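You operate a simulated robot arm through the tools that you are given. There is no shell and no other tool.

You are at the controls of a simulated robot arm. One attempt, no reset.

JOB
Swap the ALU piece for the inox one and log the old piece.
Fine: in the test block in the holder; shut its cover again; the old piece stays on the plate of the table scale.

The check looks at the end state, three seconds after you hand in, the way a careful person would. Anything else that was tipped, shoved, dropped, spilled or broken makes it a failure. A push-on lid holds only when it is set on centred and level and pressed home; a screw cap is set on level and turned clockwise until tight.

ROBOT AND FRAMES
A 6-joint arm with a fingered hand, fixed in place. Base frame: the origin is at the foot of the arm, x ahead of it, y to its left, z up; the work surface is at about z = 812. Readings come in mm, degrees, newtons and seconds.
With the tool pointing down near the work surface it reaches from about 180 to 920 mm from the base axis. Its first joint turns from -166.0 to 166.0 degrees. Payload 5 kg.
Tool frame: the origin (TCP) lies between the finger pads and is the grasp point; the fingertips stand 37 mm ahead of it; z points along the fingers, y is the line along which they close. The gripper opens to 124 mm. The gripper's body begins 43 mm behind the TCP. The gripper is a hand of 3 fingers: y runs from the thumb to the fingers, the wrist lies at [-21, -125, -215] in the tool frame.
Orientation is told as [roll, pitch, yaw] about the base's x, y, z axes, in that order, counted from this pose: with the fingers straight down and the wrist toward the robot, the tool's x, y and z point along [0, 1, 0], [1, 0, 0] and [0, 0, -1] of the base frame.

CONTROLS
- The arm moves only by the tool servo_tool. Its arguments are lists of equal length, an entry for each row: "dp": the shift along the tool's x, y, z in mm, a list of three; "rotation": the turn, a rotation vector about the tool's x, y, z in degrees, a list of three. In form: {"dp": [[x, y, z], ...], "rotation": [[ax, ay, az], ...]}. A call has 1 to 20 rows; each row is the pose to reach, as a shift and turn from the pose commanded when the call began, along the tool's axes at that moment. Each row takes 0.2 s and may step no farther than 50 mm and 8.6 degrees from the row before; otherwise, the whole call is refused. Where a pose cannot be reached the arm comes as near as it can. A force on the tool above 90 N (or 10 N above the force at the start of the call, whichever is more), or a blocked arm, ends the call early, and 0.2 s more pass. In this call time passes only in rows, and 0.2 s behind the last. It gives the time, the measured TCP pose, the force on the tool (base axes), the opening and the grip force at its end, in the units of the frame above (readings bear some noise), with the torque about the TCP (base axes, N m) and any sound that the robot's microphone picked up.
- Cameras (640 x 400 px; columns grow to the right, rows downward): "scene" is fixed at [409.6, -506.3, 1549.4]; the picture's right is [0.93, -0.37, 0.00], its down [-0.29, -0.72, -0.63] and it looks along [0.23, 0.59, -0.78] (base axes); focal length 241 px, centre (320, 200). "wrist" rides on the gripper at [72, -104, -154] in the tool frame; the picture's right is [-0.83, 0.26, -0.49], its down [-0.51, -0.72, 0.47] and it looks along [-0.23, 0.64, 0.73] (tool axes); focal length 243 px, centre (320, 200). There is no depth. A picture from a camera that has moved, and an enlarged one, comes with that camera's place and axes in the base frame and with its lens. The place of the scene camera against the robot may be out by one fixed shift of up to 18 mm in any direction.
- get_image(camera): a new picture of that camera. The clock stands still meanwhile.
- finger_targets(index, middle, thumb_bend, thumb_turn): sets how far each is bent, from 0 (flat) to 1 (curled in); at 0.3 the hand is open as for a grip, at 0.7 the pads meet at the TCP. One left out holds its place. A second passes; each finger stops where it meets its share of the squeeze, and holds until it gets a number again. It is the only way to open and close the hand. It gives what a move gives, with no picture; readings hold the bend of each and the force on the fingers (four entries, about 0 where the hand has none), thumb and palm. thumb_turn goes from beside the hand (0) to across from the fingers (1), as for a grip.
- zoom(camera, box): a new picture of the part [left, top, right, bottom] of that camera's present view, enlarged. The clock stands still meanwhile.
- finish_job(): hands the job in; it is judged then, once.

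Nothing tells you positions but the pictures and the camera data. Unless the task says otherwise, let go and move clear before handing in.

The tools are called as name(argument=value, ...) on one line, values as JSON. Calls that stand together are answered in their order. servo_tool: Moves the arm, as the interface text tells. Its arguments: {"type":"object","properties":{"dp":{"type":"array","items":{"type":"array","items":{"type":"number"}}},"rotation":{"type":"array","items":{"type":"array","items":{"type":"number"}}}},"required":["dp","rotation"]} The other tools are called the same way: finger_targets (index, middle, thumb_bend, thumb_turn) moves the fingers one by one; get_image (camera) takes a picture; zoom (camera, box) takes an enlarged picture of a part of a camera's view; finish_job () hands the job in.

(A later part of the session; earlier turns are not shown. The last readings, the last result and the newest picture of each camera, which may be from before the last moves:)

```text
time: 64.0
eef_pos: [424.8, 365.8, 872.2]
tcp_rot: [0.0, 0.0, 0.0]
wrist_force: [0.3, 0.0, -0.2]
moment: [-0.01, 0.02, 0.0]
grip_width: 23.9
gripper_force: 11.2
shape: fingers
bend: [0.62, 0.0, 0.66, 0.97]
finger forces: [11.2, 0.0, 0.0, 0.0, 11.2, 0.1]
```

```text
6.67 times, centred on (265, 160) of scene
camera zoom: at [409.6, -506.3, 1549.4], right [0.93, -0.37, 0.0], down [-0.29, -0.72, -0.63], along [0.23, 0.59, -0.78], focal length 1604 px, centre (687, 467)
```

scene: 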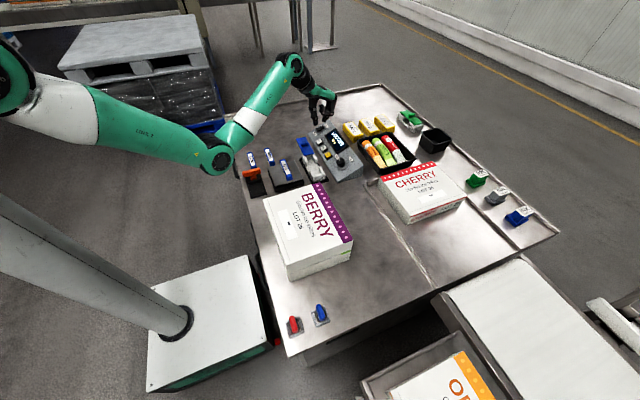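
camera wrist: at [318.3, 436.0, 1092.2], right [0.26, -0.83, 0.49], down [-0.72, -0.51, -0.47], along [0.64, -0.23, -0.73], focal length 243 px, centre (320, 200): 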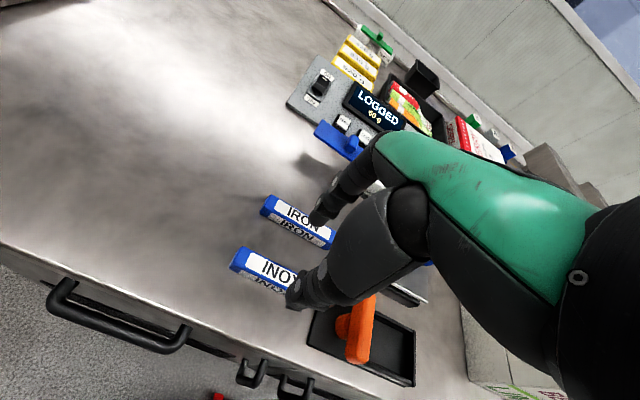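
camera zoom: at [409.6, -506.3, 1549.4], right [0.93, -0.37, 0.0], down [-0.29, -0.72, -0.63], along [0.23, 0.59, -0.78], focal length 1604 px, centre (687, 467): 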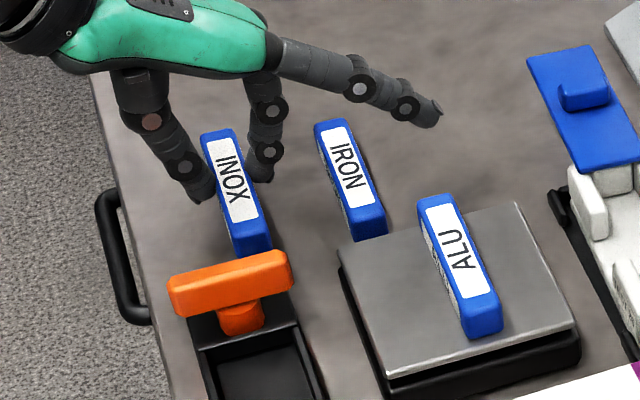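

INOX is held level. I'll raise it, bend the middle finger so it clears the panel later, and move to the −y side to view the empty block.

servo_tool(dp=[[0, 0, -20], [0, 0, -45], [0, 0, -70], [0, 0, -95]], rotation=[[0, 0, 0], [0, 0, 0], [0, 0, 0], [0, 0, 0]])

finger_targets(middle=0.4)

servo_tool(dp=[[-23, 26, 0], [-46, 52, 0], [-69, 78, 0], [-92, 104, 0], [-115, 130, 0], [-138, 156, 0], [-161, 182, 0], [-184, 208, 0], [-207, 234, 0], [-230, 258, 0]], rotation=[[0, 0, 0], [0, 0, 0], [0, 0, 0], [0, 0, 0], [0, 0, 0], [0, 0, 0], [0, 0, 0], [0, 0, 0], [0, 0, 0], [0, 0, 0]])

get_image(camera="wrist")

zoom(camera="wrist", box=[60, 180, 300, 340])

```text
time: 65.0
eef_pos: [425.5, 365.8, 966.5]
tcp_rot: [0.1, 0.0, 0.0]
wrist_force: [-0.3, -0.3, -0.6]
moment: [0.01, 0.0, 0.01]
grip_width: 23.9
gripper_force: 11.1
shape: fingers
bend: [0.62, 0.0, 0.66, 0.97]
finger forces: [11.2, 0.0, 0.0, 0.0, 11.2, 0.0]
```

```text
time: 66.0
eef_pos: [424.9, 367.1, 967.2]
tcp_rot: [0.0, 0.0, 0.0]
wrist_force: [-0.4, 0.1, -0.4]
moment: [0.0, 0.01, 0.02]
grip_width: 24.0
gripper_force: 11.4
shape: fingers
bend: [0.62, 0.4, 0.66, 0.97]
finger forces: [11.1, 0.0, 0.0, 0.0, 11.2, 0.0]
```

```text
time: 68.2
eef_pos: [684.6, 136.6, 968.1]
tcp_rot: [0.0, 0.0, 0.1]
wrist_force: [0.1, -0.2, -0.2]
moment: [0.01, -0.01, -0.02]
grip_width: 24.0
gripper_force: 11.3
shape: fingers
bend: [0.62, 0.4, 0.66, 0.97]
finger forces: [11.2, 0.0, 0.0, 0.1, 11.1, 0.0]
```

```text
taken
camera wrist: at [580.1, 210.0, 1120.3], right [0.26, -0.83, 0.49], down [-0.72, -0.51, -0.47], along [0.64, -0.23, -0.73], focal length 243 px, centre (320, 200)
```

wrist: 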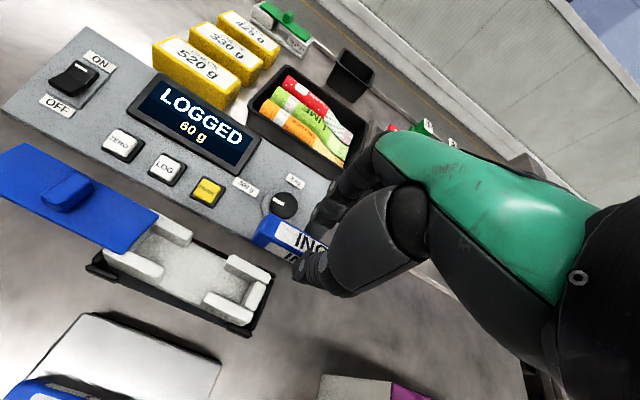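

```text
2.50 times, centred on (180, 260) of wrist
camera zoom: at [580.1, 210.0, 1120.3], right [0.26, -0.83, 0.49], down [-0.72, -0.51, -0.47], along [0.64, -0.23, -0.73], focal length 606 px, centre (670, 50)
```

zoom: 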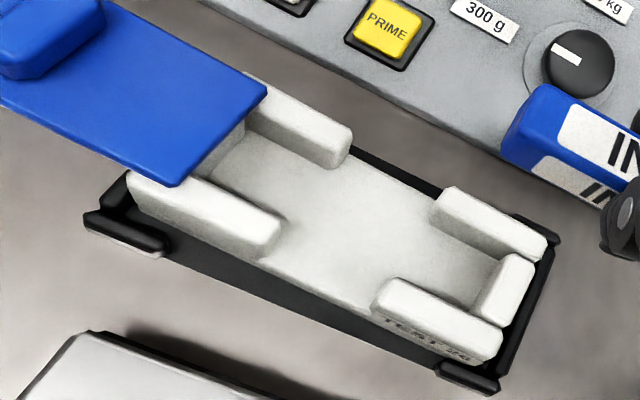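

The empty groove spans about x 641–672, y 163–286, so there is ±4 mm and ±8 mm of slack. I'll zoom on the held INOX bar to know its pose relative to the hand.

zoom(camera="wrist", box=[240, 190, 340, 290])

zoom(camera="scene", box=[290, 110, 370, 185])

```text
4.00 times, centred on (290, 240) of wrist
camera zoom: at [580.1, 210.0, 1120.3], right [0.26, -0.83, 0.49], down [-0.72, -0.51, -0.47], along [0.64, -0.23, -0.73], focal length 970 px, centre (440, 40)
```

zoom: 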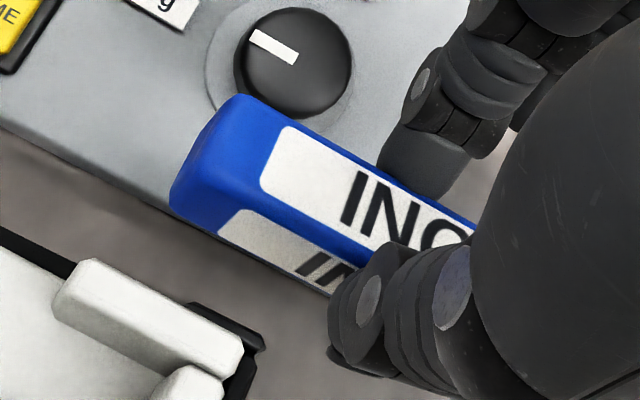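

```text
5.33 times, centred on (330, 148) of scene
camera zoom: at [409.6, -506.3, 1549.4], right [0.93, -0.37, 0.0], down [-0.29, -0.72, -0.63], along [0.23, 0.59, -0.78], focal length 1283 px, centre (267, 480)
```

zoom: 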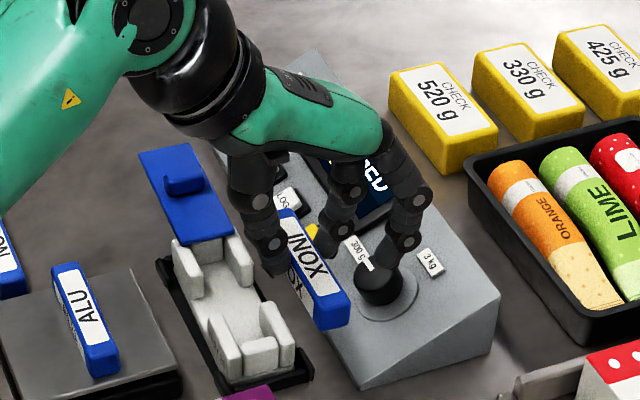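

The bar's centre is about +1.7/+1.9 mm from the TCP. I'll go to TCP ≈ (656, 220) over the groove and lower partway.

servo_tool(dp=[[21, -7, 0], [42, -14, 0], [63, -21, 0], [83.4, -28.6, 0], [83.4, -28.6, 25], [83.4, -28.6, 50], [83.4, -28.6, 63]], rotation=[[0, 0, 0], [0, 0, 0], [0, 0, 0], [0, 0, 0], [0, 0, 0], [0, 0, 0], [0, 0, 0]])

zoom(camera="wrist", box=[200, 170, 380, 340])

zoom(camera="scene", box=[295, 130, 360, 190])

```text
time: 69.8
eef_pos: [655.8, 219.5, 904.5]
tcp_rot: [0.0, 0.0, 0.0]
wrist_force: [-0.3, 0.4, -0.6]
moment: [0.01, 0.01, 0.02]
grip_width: 23.8
gripper_force: 11.1
shape: fingers
bend: [0.62, 0.4, 0.66, 0.97]
finger forces: [11.1, 0.0, 0.0, 0.1, 11.1, 0.0]
```

```text
2.35 times, centred on (290, 255) of wrist
camera zoom: at [550.3, 292.0, 1056.3], right [0.26, -0.83, 0.49], down [-0.72, -0.51, -0.47], along [0.64, -0.23, -0.73], focal length 571 px, centre (391, 71)
```

zoom: 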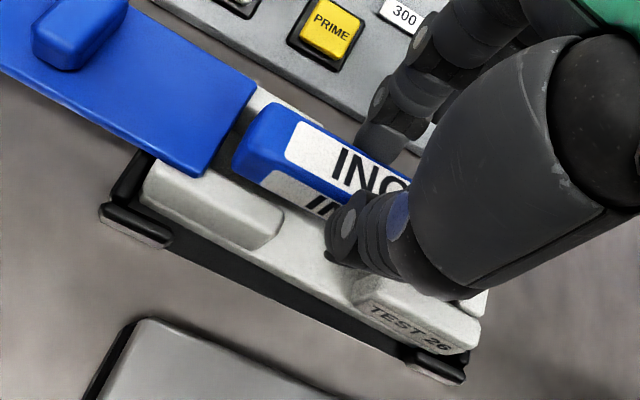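

```text
6.67 times, centred on (328, 160) of scene
camera zoom: at [409.6, -506.3, 1549.4], right [0.93, -0.37, 0.0], down [-0.29, -0.72, -0.63], along [0.23, 0.59, -0.78], focal length 1604 px, centre (270, 467)
```

zoom: 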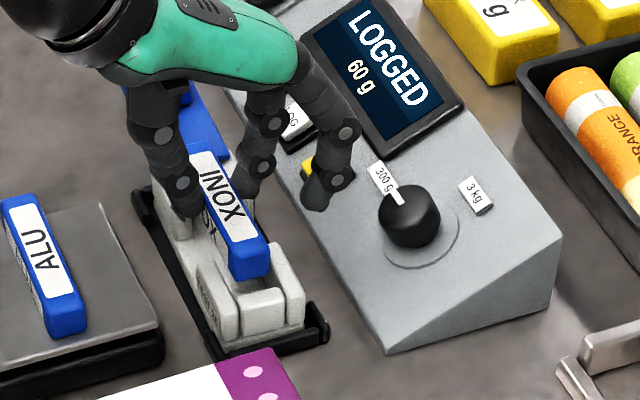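

The bar clears the cover edge by about 5 mm, so I'll nudge 1.5 mm toward −y and lower into the groove.

servo_tool(dp=[[-1.5, 0, 6], [-1.5, 0, 12], [-1.5, 0, 18], [-1.5, 0, 23]], rotation=[[0, 0, 0], [0, 0, 0], [0, 0, 0], [0, 0, 0]])

zoom(camera="wrist", box=[200, 170, 380, 340])

zoom(camera="scene", box=[295, 135, 350, 185])

```text
time: 70.8
eef_pos: [655.7, 217.5, 881.4]
tcp_rot: [0.0, 0.0, 0.1]
wrist_force: [0.9, -3.1, 15.7]
moment: [0.04, 0.06, -0.03]
grip_width: 23.9
gripper_force: 13.5
shape: fingers
bend: [0.61, 0.4, 0.68, 0.98]
finger forces: [12.6, 0.1, 0.0, 0.0, 15.3, 0.1]
```

```text
2.35 times, centred on (290, 255) of wrist
camera zoom: at [550.4, 291.3, 1034.1], right [0.26, -0.83, 0.49], down [-0.72, -0.51, -0.47], along [0.64, -0.23, -0.73], focal length 571 px, centre (391, 71)
```

zoom: 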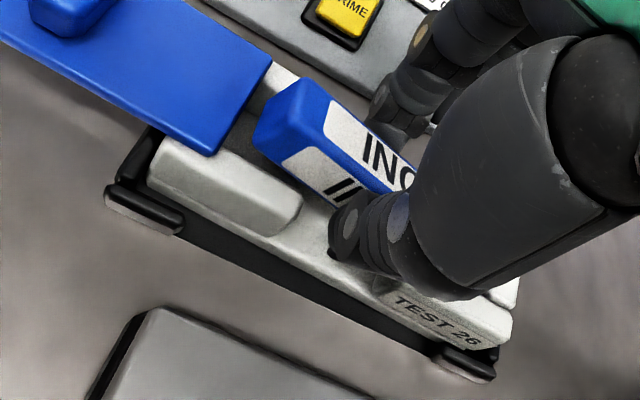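

```text
8.00 times, centred on (322, 160) of scene
camera zoom: at [409.6, -506.3, 1549.4], right [0.93, -0.37, 0.0], down [-0.29, -0.72, -0.63], along [0.23, 0.59, -0.78], focal length 1925 px, centre (300, 520)
```

zoom: 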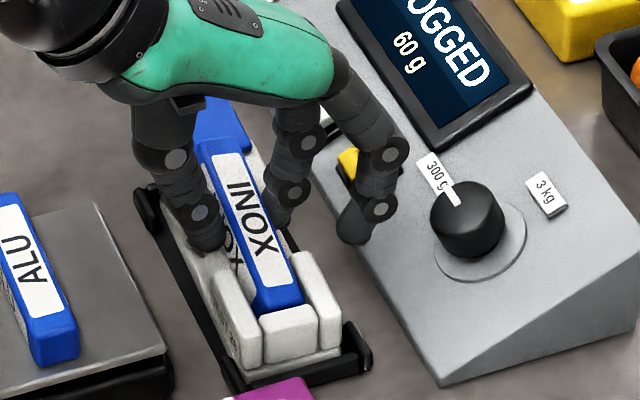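

There's a 15 N contact before full depth and the bar looks tilted. I'll back up and inspect.

servo_tool(dp=[[0, 0, -4], [0, 0, -8], [0, 0, -14], [0, 0, -22]], rotation=[[0, 0, 0], [0, 0, 0], [0, 0, 0], [0, 0, 0]])

zoom(camera="wrist", box=[220, 170, 340, 290])

zoom(camera="scene", box=[305, 140, 345, 180])

```text
time: 71.8
eef_pos: [653.6, 218.0, 902.9]
tcp_rot: [0.0, 0.1, 0.0]
wrist_force: [0.6, -0.1, -0.6]
moment: [-0.01, 0.02, 0.02]
grip_width: 24.2
gripper_force: 10.7
shape: fingers
bend: [0.61, 0.4, 0.67, 0.97]
finger forces: [10.9, 0.0, 0.1, 0.0, 10.9, 0.0]
```

```text
3.33 times, centred on (280, 230) of wrist
camera zoom: at [549.9, 291.5, 1054.6], right [0.26, -0.83, 0.49], down [-0.72, -0.51, -0.47], along [0.64, -0.23, -0.73], focal length 809 px, centre (453, 100)
```

zoom: 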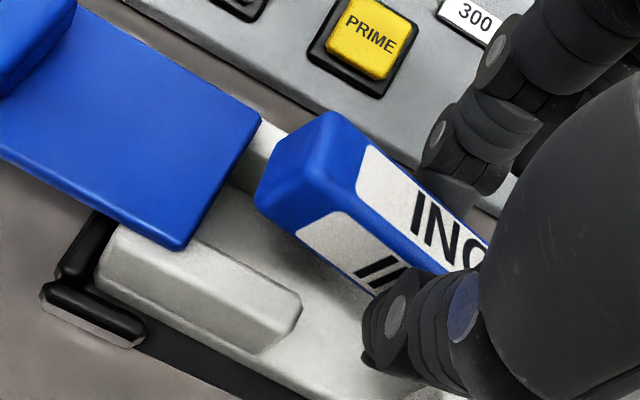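

```text
10.00 times, centred on (325, 160) of scene
camera zoom: at [409.6, -506.3, 1549.4], right [0.93, -0.37, 0.0], down [-0.29, -0.72, -0.63], along [0.23, 0.59, -0.78], focal length 2406 px, centre (270, 600)
```

zoom: 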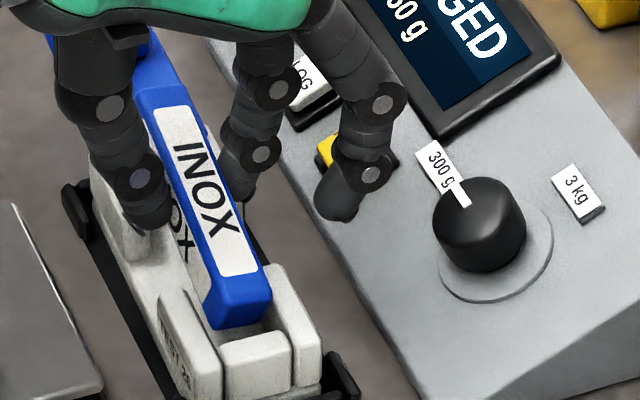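

The bar has rotated in the grip: its far end is up and toward +x, so it probably caught a post edge. I'll set it down on clear table near (575, 440), re-level it and regrasp.

servo_tool(dp=[[0, 0, -20], [0, 0, -40], [0, 0, -60]], rotation=[[0, 0, 0], [0, 0, 0], [0, 0, 0]])

zoom(camera="scene", box=[300, 120, 360, 180])

get_image(camera="wrist")

```text
time: 72.6
eef_pos: [653.4, 217.5, 962.9]
tcp_rot: [0.1, -0.1, 0.0]
wrist_force: [0.7, -0.5, -0.3]
moment: [0.01, -0.03, 0.0]
grip_width: 24.0
gripper_force: 10.2
shape: fingers
bend: [0.61, 0.4, 0.67, 0.97]
finger forces: [10.8, 0.1, 0.0, 0.0, 10.8, 0.0]
```

```text
6.67 times, centred on (330, 150) of scene
camera zoom: at [409.6, -506.3, 1549.4], right [0.93, -0.37, 0.0], down [-0.29, -0.72, -0.63], along [0.23, 0.59, -0.78], focal length 1604 px, centre (253, 533)
```

zoom: 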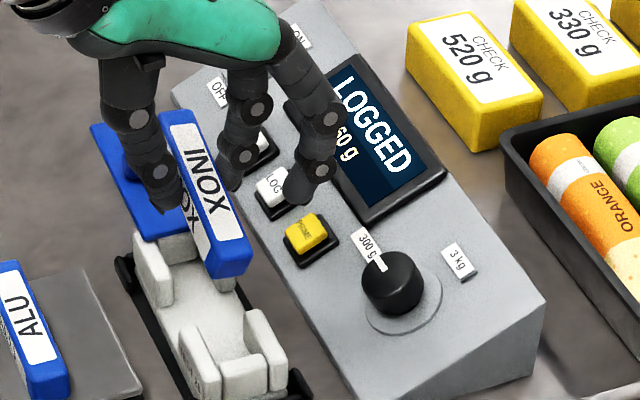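

```text
taken
camera wrist: at [548.8, 291.7, 1115.4], right [0.26, -0.83, 0.49], down [-0.72, -0.51, -0.47], along [0.64, -0.23, -0.73], focal length 243 px, centre (320, 200)
```

wrist: 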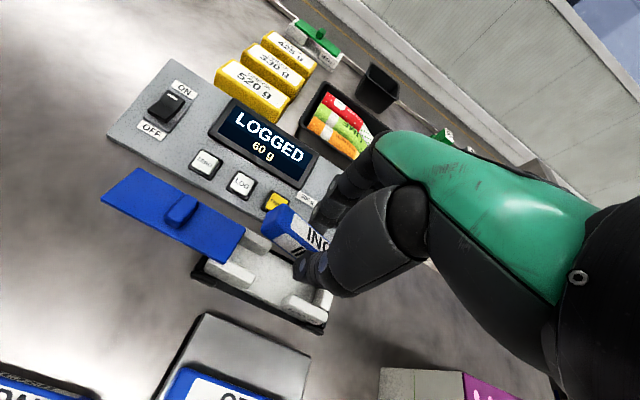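

servo_tool(dp=[[28, -10, 0], [56, -20, 0], [84, -30, 0], [112, -40, 0], [140, -50, 0], [168, -60, 0], [196, -70, 0], [222, -79, 0], [222, -79, 30], [222, -79, 60], [222, -79, 78]], rotation=[[0, 0, 0], [0, 0, 0], [0, 0, 0], [0, 0, 0], [0, 0, 0], [0, 0, 0], [0, 0, 0], [0, 0, 0], [0, 0, 0], [0, 0, 0], [0, 0, 0]])

get_image(camera="wrist")

zoom(camera="scene", box=[250, 100, 340, 170])

```text
time: 75.0
eef_pos: [575.2, 438.9, 886.4]
tcp_rot: [0.0, 0.0, -0.1]
wrist_force: [0.3, 0.6, -0.4]
moment: [-0.01, 0.02, 0.01]
grip_width: 24.2
gripper_force: 11.1
shape: fingers
bend: [0.61, 0.4, 0.67, 0.97]
finger forces: [11.0, 0.1, 0.1, 0.1, 10.9, 0.0]
```

```text
taken
camera wrist: at [470.6, 512.8, 1039.2], right [0.26, -0.83, 0.49], down [-0.72, -0.51, -0.47], along [0.64, -0.23, -0.73], focal length 243 px, centre (320, 200)
```

wrist: 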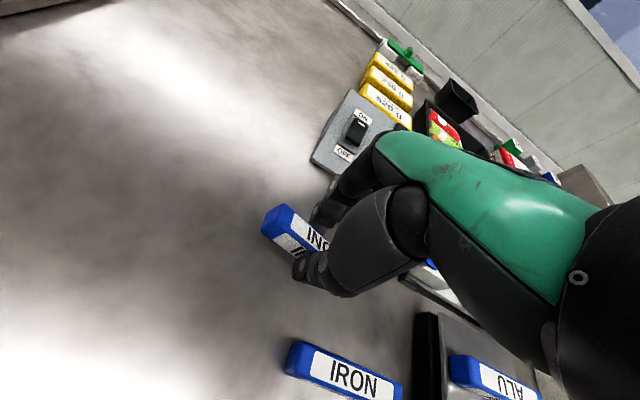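

```text
5.71 times, centred on (295, 135) of scene
camera zoom: at [409.6, -506.3, 1549.4], right [0.93, -0.37, 0.0], down [-0.29, -0.72, -0.63], along [0.23, 0.59, -0.78], focal length 1375 px, centre (463, 571)
```

zoom: 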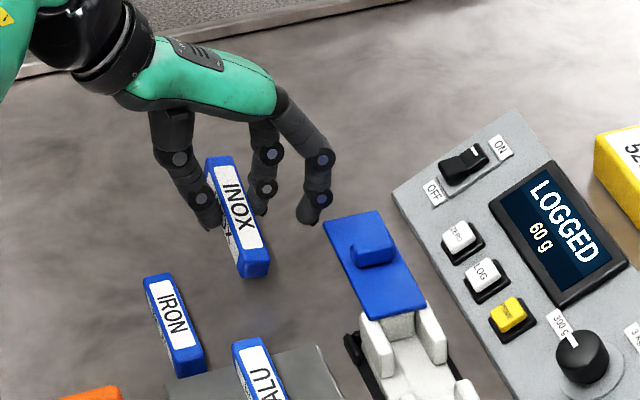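

Over clear table. I'll lower gently until the low end touches, then let the bar settle flat.

servo_tool(dp=[[0, 0, 6], [0, 0, 11], [0, 0, 13], [0, 0, 15], [0, 0, 17], [0, 0, 19]], rotation=[[0, 0, 0], [0, 0, 0], [0, 0, 0], [0, 0, 0], [0, 0, 0], [0, 0, 0]])

zoom(camera="wrist", box=[220, 170, 360, 310])

zoom(camera="scene", box=[260, 115, 320, 165])

```text
time: 76.4
eef_pos: [575.2, 439.2, 865.8]
tcp_rot: [-0.1, 0.0, 0.0]
wrist_force: [-1.2, 0.6, 0.3]
moment: [-0.05, -0.02, 0.01]
grip_width: 23.7
gripper_force: 10.5
shape: fingers
bend: [0.61, 0.4, 0.67, 0.97]
finger forces: [10.9, 0.1, 0.0, 0.0, 11.1, 0.0]
```

```text
2.86 times, centred on (290, 240) of wrist
camera zoom: at [470.4, 513.2, 1019.4], right [0.26, -0.83, 0.49], down [-0.72, -0.51, -0.47], along [0.64, -0.23, -0.73], focal length 693 px, centre (406, 86)
```

zoom: 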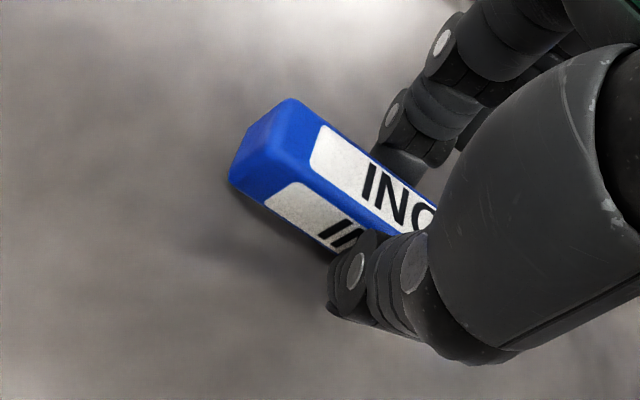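

```text
8.00 times, centred on (290, 140) of scene
camera zoom: at [409.6, -506.3, 1549.4], right [0.93, -0.37, 0.0], down [-0.29, -0.72, -0.63], along [0.23, 0.59, -0.78], focal length 1925 px, centre (560, 680)
```

zoom: 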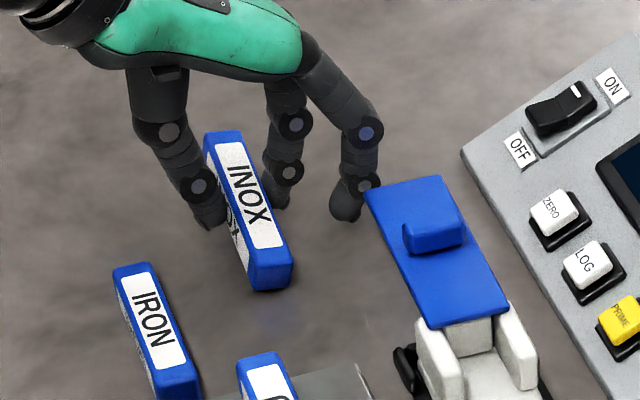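

servo_tool(dp=[[0, 0, 1], [0, 0, 2], [0, 0, 3], [0, 0, 4]], rotation=[[0, 0, 0], [0, 0, 0], [0, 0, 0], [0, 0, 0]])

zoom(camera="wrist", box=[220, 170, 360, 310])

zoom(camera="scene", box=[260, 115, 320, 165])

```text
time: 77.4
eef_pos: [575.0, 439.0, 862.8]
tcp_rot: [0.0, -0.1, 0.0]
wrist_force: [-0.2, 0.9, 1.0]
moment: [-0.04, 0.02, 0.01]
grip_width: 24.0
gripper_force: 11.2
shape: fingers
bend: [0.61, 0.4, 0.67, 0.97]
finger forces: [10.9, 0.0, 0.0, 0.0, 11.0, 0.0]
```

```text
2.86 times, centred on (290, 240) of wrist
camera zoom: at [470.8, 512.7, 1015.2], right [0.26, -0.83, 0.49], down [-0.72, -0.51, -0.47], along [0.64, -0.23, -0.73], focal length 693 px, centre (406, 86)
```

zoom: 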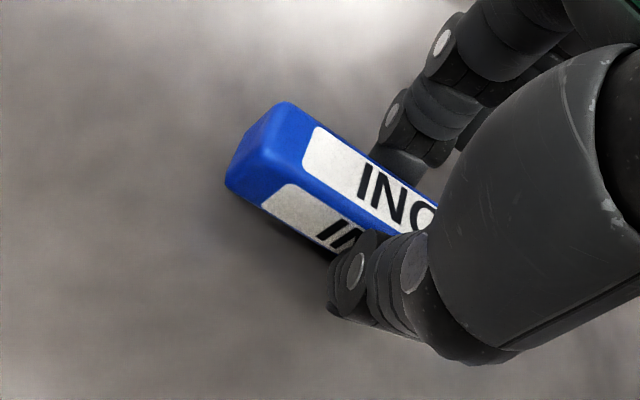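

```text
8.00 times, centred on (290, 140) of scene
camera zoom: at [409.6, -506.3, 1549.4], right [0.93, -0.37, 0.0], down [-0.29, -0.72, -0.63], along [0.23, 0.59, -0.78], focal length 1925 px, centre (560, 680)
```

zoom: 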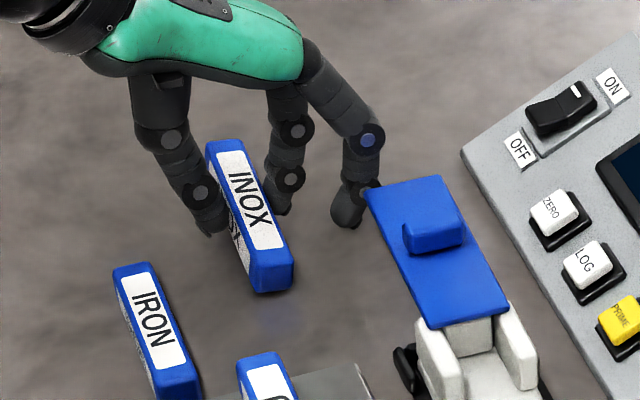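

The bar is levelling as its near end touches. I'll lower a few more mm.

servo_tool(dp=[[0, 0, 1], [0, 0, 2], [0, 0, 3], [0, 0, 4]], rotation=[[0, 0, 0], [0, 0, 0], [0, 0, 0], [0, 0, 0]])

zoom(camera="wrist", box=[220, 170, 360, 310])

zoom(camera="scene", box=[260, 115, 320, 165])

```text
time: 78.4
eef_pos: [574.9, 438.9, 858.8]
tcp_rot: [0.1, 0.0, 0.0]
wrist_force: [0.8, -0.1, 1.1]
moment: [-0.05, 0.01, 0.03]
grip_width: 23.8
gripper_force: 10.8
shape: fingers
bend: [0.61, 0.4, 0.67, 0.97]
finger forces: [10.8, 0.0, 0.0, 0.0, 10.9, 0.1]
```

```text
2.86 times, centred on (290, 240) of wrist
camera zoom: at [470.0, 512.5, 1011.2], right [0.26, -0.83, 0.49], down [-0.72, -0.51, -0.47], along [0.64, -0.23, -0.73], focal length 693 px, centre (406, 86)
```

zoom: 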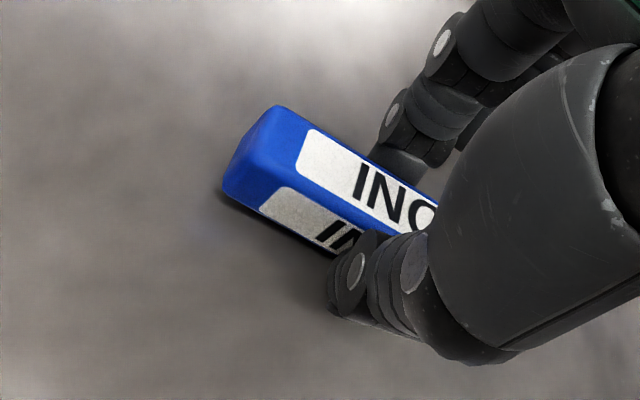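

```text
8.00 times, centred on (290, 140) of scene
camera zoom: at [409.6, -506.3, 1549.4], right [0.93, -0.37, 0.0], down [-0.29, -0.72, -0.63], along [0.23, 0.59, -0.78], focal length 1925 px, centre (560, 680)
```

zoom: 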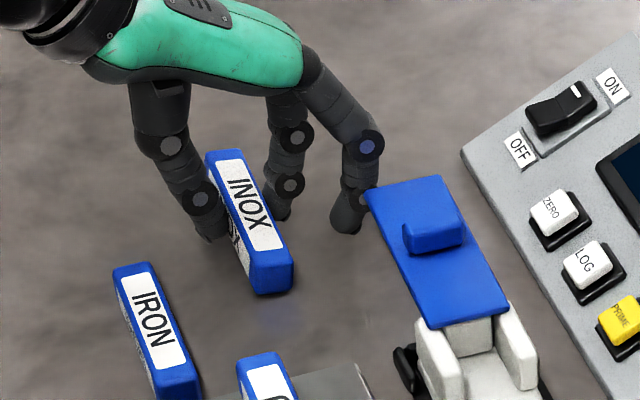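

Nearly flat now. I'll go 1.5 mm more, then release so it drops flat.

servo_tool(dp=[[0, 0, 0.8], [0, 0, 1.6]], rotation=[[0, 0, 0], [0, 0, 0]])

finger_targets(index=0.59, thumb_bend=0.62)

zoom(camera="wrist", box=[220, 170, 360, 310])

zoom(camera="scene", box=[260, 115, 320, 165])

```text
time: 79.0
eef_pos: [574.6, 439.8, 856.5]
tcp_rot: [0.1, 0.1, 0.0]
wrist_force: [0.1, 0.9, 0.8]
moment: [-0.05, -0.01, 0.02]
grip_width: 24.1
gripper_force: 10.9
shape: fingers
bend: [0.61, 0.4, 0.67, 0.97]
finger forces: [10.9, 0.1, 0.0, 0.0, 11.0, 0.0]
```

```text
time: 80.0
eef_pos: [574.7, 439.6, 857.6]
tcp_rot: [-0.1, 0.0, 0.0]
wrist_force: [0.2, -0.6, -0.3]
moment: [-0.01, 0.02, -0.01]
grip_width: 34.7
gripper_force: 0.1
shape: fingers
bend: [0.59, 0.4, 0.62, 0.97]
finger forces: [0.0, 0.0, 0.1, 0.0, 0.1, 0.0]
```

```text
2.86 times, centred on (290, 240) of wrist
camera zoom: at [470.3, 512.6, 1009.6], right [0.26, -0.83, 0.49], down [-0.72, -0.51, -0.47], along [0.64, -0.23, -0.73], focal length 693 px, centre (406, 86)
```

zoom: 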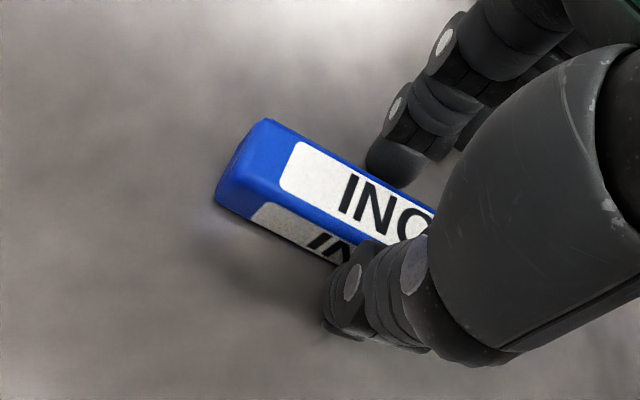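

```text
8.00 times, centred on (290, 140) of scene
camera zoom: at [409.6, -506.3, 1549.4], right [0.93, -0.37, 0.0], down [-0.29, -0.72, -0.63], along [0.23, 0.59, -0.78], focal length 1925 px, centre (560, 680)
```

zoom: 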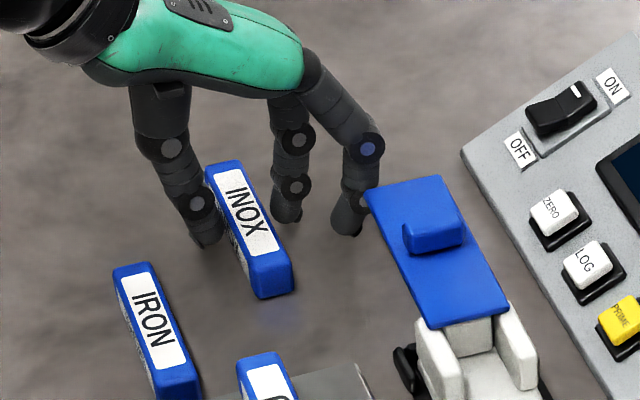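

INOX lies flat on the table. I'll open, lift and take a view to measure its pose.

finger_targets(index=0.52, thumb_bend=0.51)

servo_tool(dp=[[0, 0, -15], [0, 0, -40], [0, 0, -75], [-30, 5, -75], [-60, 15, -75], [-90, 20, -75]], rotation=[[0, 0, 0], [0, 0, 0], [0, 0, 0], [0, 0, 0], [0, 0, 0], [0, 0, 0]])

get_image(camera="wrist")

zoom(camera="wrist", box=[120, 170, 320, 330])

```text
time: 81.0
eef_pos: [575.6, 439.6, 858.4]
tcp_rot: [0.0, 0.0, 0.1]
wrist_force: [1.0, 0.5, 0.5]
moment: [-0.03, -0.03, -0.03]
grip_width: 62.5
gripper_force: 0.1
shape: fingers
bend: [0.52, 0.4, 0.51, 0.97]
finger forces: [0.0, 0.1, 0.0, 0.0, 0.1, 0.0]
```

```text
time: 82.4
eef_pos: [594.3, 349.1, 932.6]
tcp_rot: [0.0, 0.0, 0.0]
wrist_force: [0.5, -0.1, 0.5]
moment: [0.0, -0.04, -0.03]
grip_width: 62.5
gripper_force: 0.0
shape: fingers
bend: [0.52, 0.4, 0.51, 0.97]
finger forces: [0.0, 0.1, 0.0, 0.0, 0.1, 0.0]
```

```text
taken
camera wrist: at [490.1, 422.6, 1084.6], right [0.26, -0.83, 0.49], down [-0.72, -0.51, -0.47], along [0.64, -0.23, -0.73], focal length 243 px, centre (320, 200)
```

wrist: 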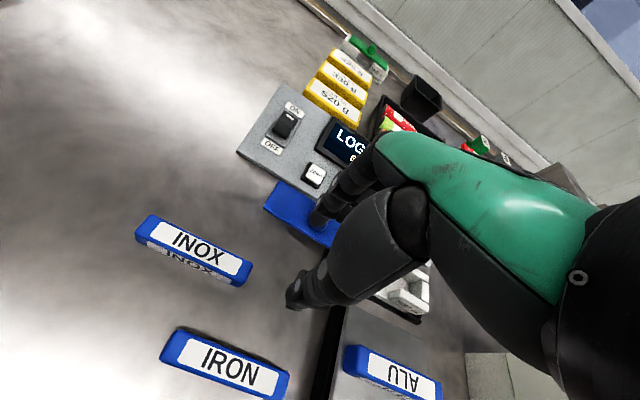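

```text
2.50 times, centred on (220, 250) of wrist
camera zoom: at [490.1, 422.6, 1084.6], right [0.26, -0.83, 0.49], down [-0.72, -0.51, -0.47], along [0.64, -0.23, -0.73], focal length 606 px, centre (570, 75)
```

zoom: 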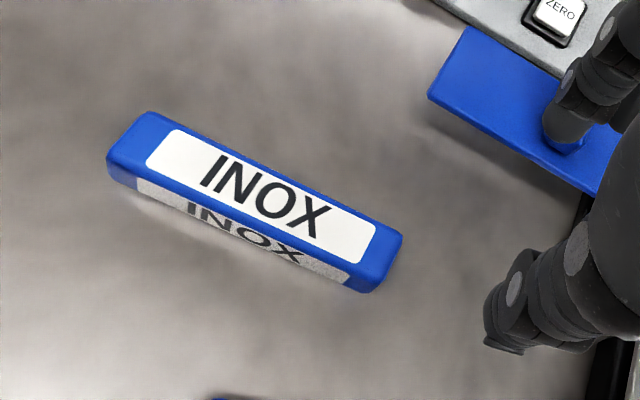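

INOX is at about (576, 443) with yaw ≈ 0°. Before regrasping I'll view the empty block from directly overhead to measure its groove accurately.

servo_tool(dp=[[0, 0, -20], [-35, 28, -30], [-70, 56, -30], [-105, 84, -30], [-140, 112, -30], [-175, 140, -30], [-199, 161, -20]], rotation=[[0, 0, 0], [0, 0, 0], [0, 0, 0], [0, 0, 0], [0, 0, 0], [0, 0, 0], [0, 0, 0]])

get_image(camera="wrist")

zoom(camera="wrist", box=[60, 240, 280, 400])

```text
time: 84.0
eef_pos: [755.2, 149.9, 954.6]
tcp_rot: [0.0, 0.0, 0.1]
wrist_force: [0.7, 0.6, -0.6]
moment: [-0.04, -0.02, 0.01]
grip_width: 62.8
gripper_force: 0.1
shape: fingers
bend: [0.52, 0.4, 0.51, 0.97]
finger forces: [0.1, 0.1, 0.0, 0.0, 0.0, 0.0]
```

```text
taken
camera wrist: at [651.0, 223.1, 1106.1], right [0.26, -0.83, 0.49], down [-0.72, -0.51, -0.47], along [0.64, -0.23, -0.73], focal length 243 px, centre (320, 200)
```

wrist: 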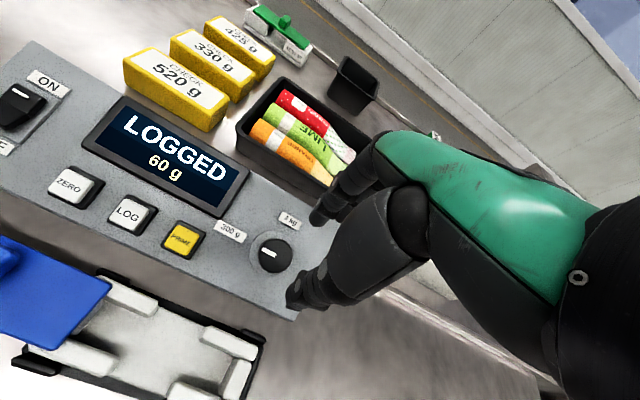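

```text
2.50 times, centred on (170, 320) of wrist
camera zoom: at [651.0, 223.1, 1106.1], right [0.26, -0.83, 0.49], down [-0.72, -0.51, -0.47], along [0.64, -0.23, -0.73], focal length 606 px, centre (695, -100)
```

zoom: 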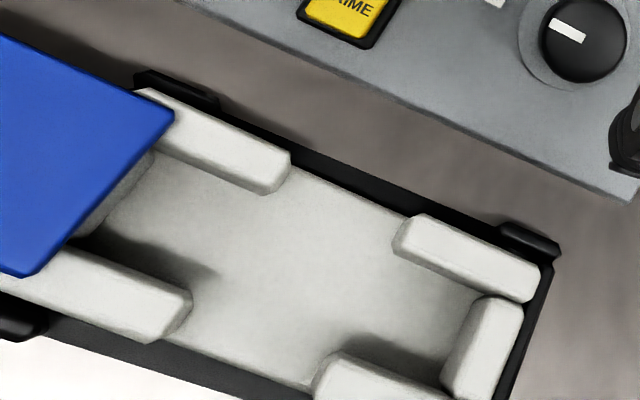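

The overhead view shows the block is yawed about 2° clockwise. The groove centre is ≈ (657.8, 226), y runs 167–286, and the −x wall at the far end sits near x ≈ 645.5, which explains the catch. I'll regrasp INOX centred, then insert with a matching 2° yaw.

servo_tool(dp=[[36, -23, -5], [72, -46, -5], [108, -69, -5], [144, -92, -5], [180, -115, -5], [216, -138, -5], [252, -161, -5], [289, -181, -5], [289, -181, 35], [289, -181, 72]], rotation=[[0, 0, 0], [0, 0, 0], [0, 0, 0], [0, 0, 0], [0, 0, 0], [0, 0, 0], [0, 0, 0], [0, 0, 0], [0, 0, 0], [0, 0, 0]])

zoom(camera="wrist", box=[220, 170, 360, 310])

zoom(camera="scene", box=[260, 115, 320, 165])

```text
time: 86.2
eef_pos: [574.7, 439.2, 880.8]
tcp_rot: [0.0, 0.0, 0.0]
wrist_force: [-0.6, 0.5, 0.1]
moment: [0.03, 0.04, 0.05]
grip_width: 62.8
gripper_force: 0.2
shape: fingers
bend: [0.52, 0.4, 0.51, 0.97]
finger forces: [0.1, 0.0, 0.0, 0.1, 0.0, 0.0]
```

```text
2.86 times, centred on (290, 240) of wrist
camera zoom: at [470.0, 511.7, 1032.6], right [0.26, -0.83, 0.49], down [-0.72, -0.51, -0.47], along [0.64, -0.23, -0.73], focal length 693 px, centre (406, 86)
```

zoom: 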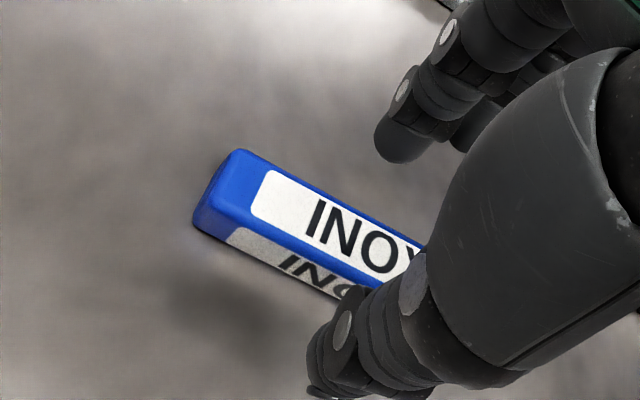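

```text
8.00 times, centred on (290, 140) of scene
camera zoom: at [409.6, -506.3, 1549.4], right [0.93, -0.37, 0.0], down [-0.29, -0.72, -0.63], along [0.23, 0.59, -0.78], focal length 1925 px, centre (560, 680)
```

zoom: 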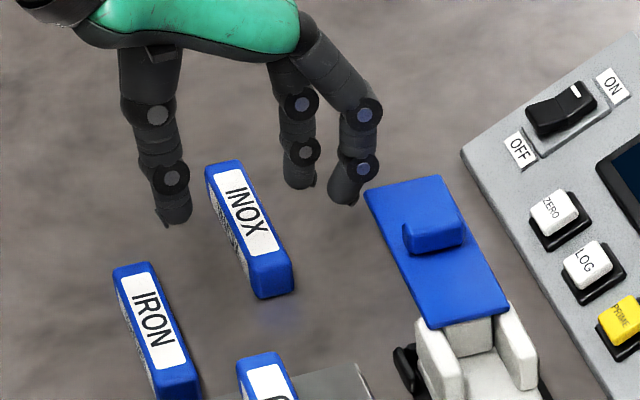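

Aligned over INOX. I'll descend to TCP z ≈ 860 and close stepwise.

servo_tool(dp=[[0, 0, 8], [0, 0, 16], [0, 0, 20.5]], rotation=[[0, 0, 0], [0, 0, 0], [0, 0, 0]])

finger_targets(index=0.6, thumb_bend=0.62)

finger_targets(index=0.64, thumb_bend=0.66)

finger_targets(index=0.75, thumb_bend=0.75)

zoom(camera="wrist", box=[220, 170, 360, 310])

zoom(camera="scene", box=[260, 115, 320, 165])

```text
time: 87.0
eef_pos: [575.3, 438.0, 858.7]
tcp_rot: [0.0, -0.1, 0.0]
wrist_force: [0.8, -1.0, 0.1]
moment: [0.01, 0.02, 0.0]
grip_width: 62.2
gripper_force: 0.1
shape: fingers
bend: [0.52, 0.4, 0.51, 0.97]
finger forces: [0.0, 0.0, 0.0, 0.1, 0.0, 0.1]
```

```text
time: 88.0
eef_pos: [574.9, 439.1, 859.2]
tcp_rot: [-0.1, 0.1, 0.0]
wrist_force: [1.0, -0.2, 0.3]
moment: [-0.01, 0.0, 0.0]
grip_width: 34.8
gripper_force: 0.1
shape: fingers
bend: [0.6, 0.4, 0.62, 0.97]
finger forces: [0.0, 0.0, 0.1, 0.1, 0.0, 0.0]
```

```text
time: 89.0
eef_pos: [574.7, 439.5, 859.2]
tcp_rot: [0.0, 0.1, 0.0]
wrist_force: [-0.4, 0.3, 0.1]
moment: [-0.04, 0.0, -0.03]
grip_width: 27.0
gripper_force: 1.2
shape: fingers
bend: [0.62, 0.4, 0.64, 0.97]
finger forces: [1.6, 0.0, 0.0, 0.0, 1.7, 0.1]
```

```text
time: 90.0
eef_pos: [574.2, 438.9, 859.1]
tcp_rot: [-0.1, 0.0, -0.1]
wrist_force: [0.4, 0.3, -1.0]
moment: [-0.03, -0.03, 0.04]
grip_width: 24.0
gripper_force: 12.2
shape: fingers
bend: [0.62, 0.4, 0.68, 0.97]
finger forces: [12.3, 0.0, 0.1, 0.0, 12.4, 0.0]
```

```text
2.86 times, centred on (290, 240) of wrist
camera zoom: at [469.8, 512.4, 1012.1], right [0.26, -0.83, 0.49], down [-0.72, -0.51, -0.47], along [0.64, -0.23, -0.73], focal length 693 px, centre (406, 86)
```

zoom: 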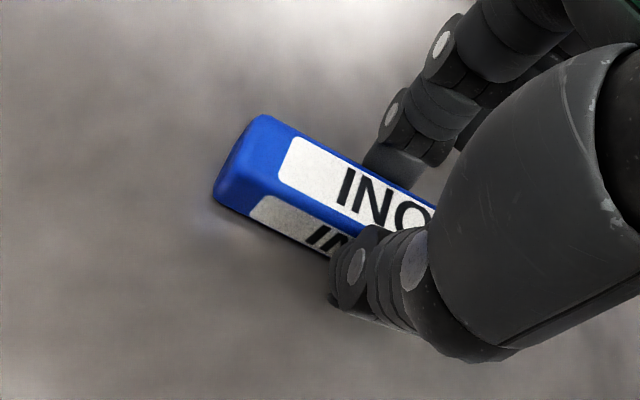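

```text
8.00 times, centred on (290, 140) of scene
camera zoom: at [409.6, -506.3, 1549.4], right [0.93, -0.37, 0.0], down [-0.29, -0.72, -0.63], along [0.23, 0.59, -0.78], focal length 1925 px, centre (560, 680)
```

zoom: 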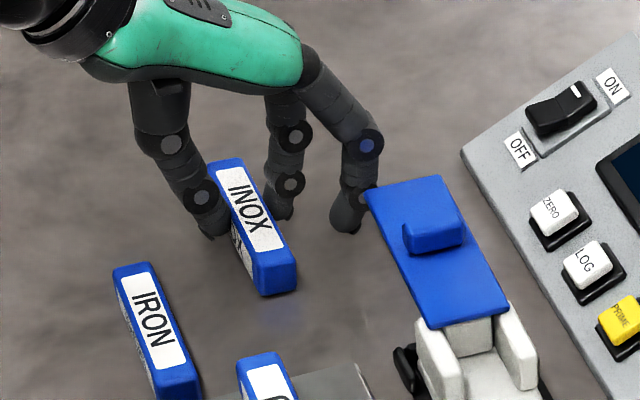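

INOX is gripped at 12 N with its centre about (+2.3, +4) mm from the TCP. I'll lift to travel height and go over the block with a 2° clockwise yaw.

servo_tool(dp=[[0, 0, -5], [0, 0, -20], [0, 0, -45], [0, 0, -70], [0, 0, -95]], rotation=[[0, 0, 0], [0, 0, 0], [0, 0, 0], [0, 0, 0], [0, 0, 0]])

servo_tool(dp=[[-27, 10, 0], [-54, 20, 0], [-81, 30, 0], [-108, 40, 0], [-135, 50, 0], [-162, 60, 0], [-189, 70, 0], [-219, 81, 0], [-219, 81, 20], [-219, 81, 40]], rotation=[[0, 0, 0], [0, 0, 0], [0, 0, 0], [0, 0, 0.5], [0, 0, 1], [0, 0, 1.5], [0, 0, 2], [0, 0, 2], [0, 0, 2], [0, 0, 2]])

get_image(camera="wrist")

zoom(camera="wrist", box=[200, 170, 360, 330])

zoom(camera="scene", box=[300, 130, 350, 180])

```text
time: 91.2
eef_pos: [573.8, 439.4, 953.6]
tcp_rot: [-0.1, 0.2, 0.1]
wrist_force: [0.0, -0.7, -0.3]
moment: [-0.01, 0.01, 0.01]
grip_width: 23.7
gripper_force: 12.5
shape: fingers
bend: [0.62, 0.4, 0.68, 0.97]
finger forces: [12.2, 0.1, 0.0, 0.0, 12.1, 0.1]
```

```text
time: 93.4
eef_pos: [656.4, 220.4, 913.5]
tcp_rot: [0.0, 0.0, -2.0]
wrist_force: [-0.3, 0.0, -0.9]
moment: [-0.01, 0.03, 0.01]
grip_width: 24.0
gripper_force: 12.2
shape: fingers
bend: [0.62, 0.4, 0.68, 0.97]
finger forces: [12.1, 0.0, 0.1, 0.1, 12.1, 0.0]
```

```text
taken
camera wrist: at [554.1, 297.1, 1066.2], right [0.23, -0.84, 0.49], down [-0.74, -0.48, -0.47], along [0.63, -0.25, -0.73], focal length 243 px, centre (320, 200)
```

wrist: 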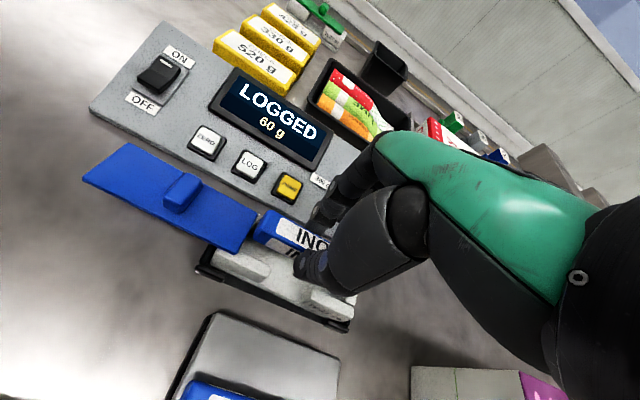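

```text
2.50 times, centred on (280, 250) of wrist
camera zoom: at [554.1, 297.1, 1066.2], right [0.23, -0.84, 0.49], down [-0.74, -0.48, -0.47], along [0.63, -0.25, -0.73], focal length 606 px, centre (420, 75)
```

zoom: 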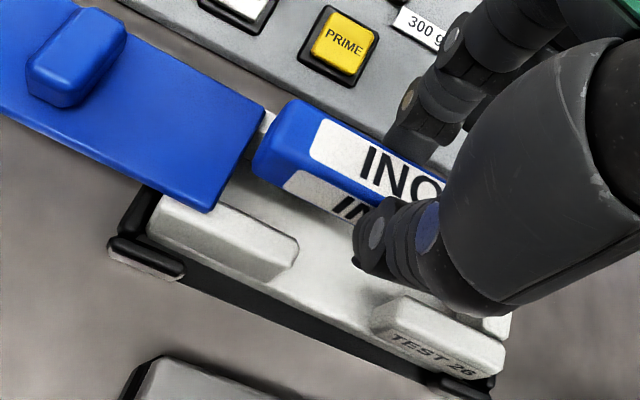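

```text
8.00 times, centred on (325, 155) of scene
camera zoom: at [409.6, -506.3, 1549.4], right [0.93, -0.37, 0.0], down [-0.29, -0.72, -0.63], along [0.23, 0.59, -0.78], focal length 1925 px, centre (280, 560)
```

zoom: 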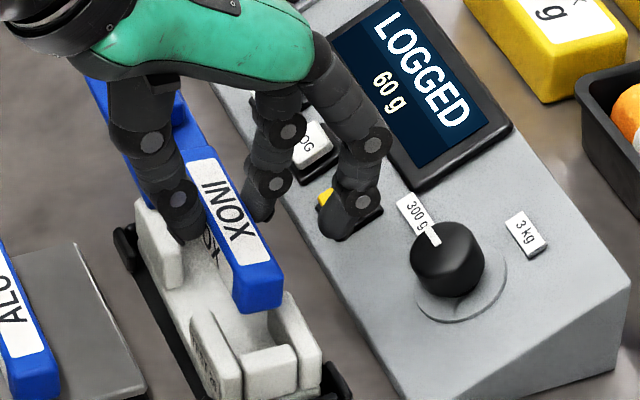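

The bar now lines up with the groove, and I'll shift 1 mm toward −x. I'll lower to where it begins entering between the posts, watching force.

servo_tool(dp=[[0, -1, 5], [0, -1, 10], [0, -1, 15], [0, -1, 20], [0, -1, 24]], rotation=[[0, 0, 0], [0, 0, 0], [0, 0, 0], [0, 0, 0], [0, 0, 0]])

zoom(camera="wrist", box=[200, 170, 360, 330])

zoom(camera="scene", box=[305, 140, 345, 180])

```text
time: 94.6
eef_pos: [654.2, 220.2, 890.2]
tcp_rot: [-0.1, 0.0, -2.0]
wrist_force: [0.2, 0.6, -0.3]
moment: [0.01, 0.02, -0.01]
grip_width: 23.8
gripper_force: 11.4
shape: fingers
bend: [0.62, 0.4, 0.68, 0.97]
finger forces: [12.2, 0.0, 0.0, 0.0, 12.2, 0.0]
```

```text
2.50 times, centred on (280, 250) of wrist
camera zoom: at [553.0, 297.9, 1042.4], right [0.23, -0.84, 0.49], down [-0.74, -0.48, -0.47], along [0.63, -0.25, -0.73], focal length 606 px, centre (420, 75)
```

zoom: 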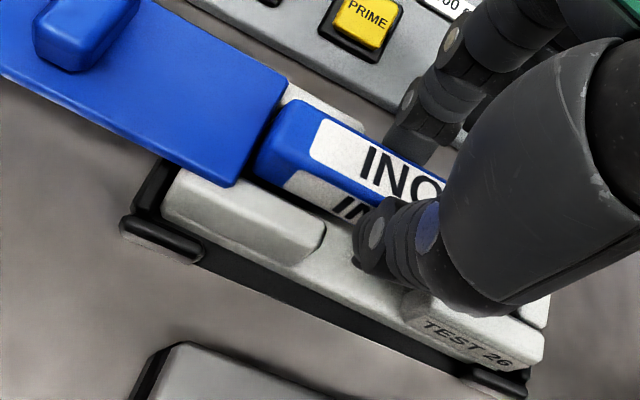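

```text
10.00 times, centred on (325, 160) of scene
camera zoom: at [409.6, -506.3, 1549.4], right [0.93, -0.37, 0.0], down [-0.29, -0.72, -0.63], along [0.23, 0.59, -0.78], focal length 2406 px, centre (270, 600)
```

zoom: 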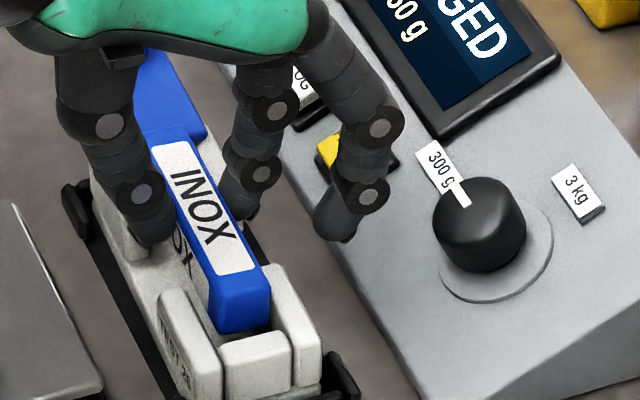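

The bar is entering the groove with no contact. I'll nudge 1.5 mm away from the cover edge and continue down slowly.

servo_tool(dp=[[-1.5, 0, 0], [-1.5, 0, 3], [-1.5, 0, 6], [-1.5, 0, 9], [-1.5, 0, 12], [-1.5, 0, 15]], rotation=[[0, 0, 0], [0, 0, 0], [0, 0, 0], [0, 0, 0], [0, 0, 0], [0, 0, 0]])

zoom(camera="wrist", box=[200, 170, 360, 330])

zoom(camera="scene", box=[305, 140, 345, 180])

```text
time: 96.0
eef_pos: [654.9, 219.1, 875.7]
tcp_rot: [0.0, 0.0, -2.0]
wrist_force: [0.3, -0.3, -0.1]
moment: [0.01, -0.02, 0.0]
grip_width: 23.7
gripper_force: 12.4
shape: fingers
bend: [0.62, 0.4, 0.68, 0.97]
finger forces: [12.1, 0.0, 0.1, 0.0, 12.2, 0.0]
```

```text
2.50 times, centred on (280, 250) of wrist
camera zoom: at [553.1, 295.8, 1027.6], right [0.23, -0.84, 0.49], down [-0.74, -0.48, -0.47], along [0.63, -0.25, -0.73], focal length 606 px, centre (420, 75)
```

zoom: 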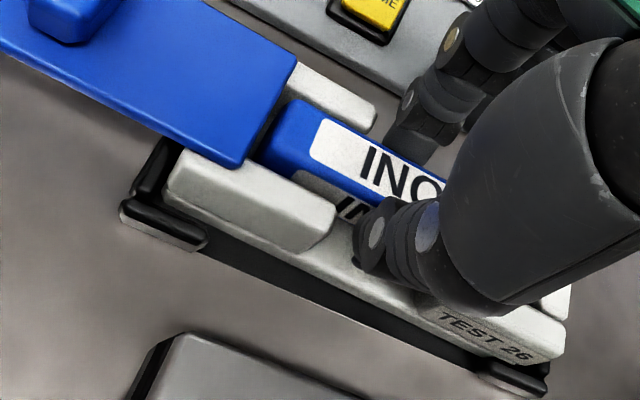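

```text
10.00 times, centred on (325, 160) of scene
camera zoom: at [409.6, -506.3, 1549.4], right [0.93, -0.37, 0.0], down [-0.29, -0.72, -0.63], along [0.23, 0.59, -0.78], focal length 2406 px, centre (270, 600)
```

zoom: 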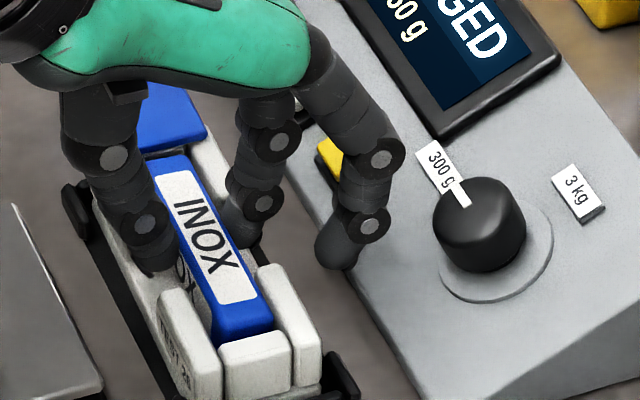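

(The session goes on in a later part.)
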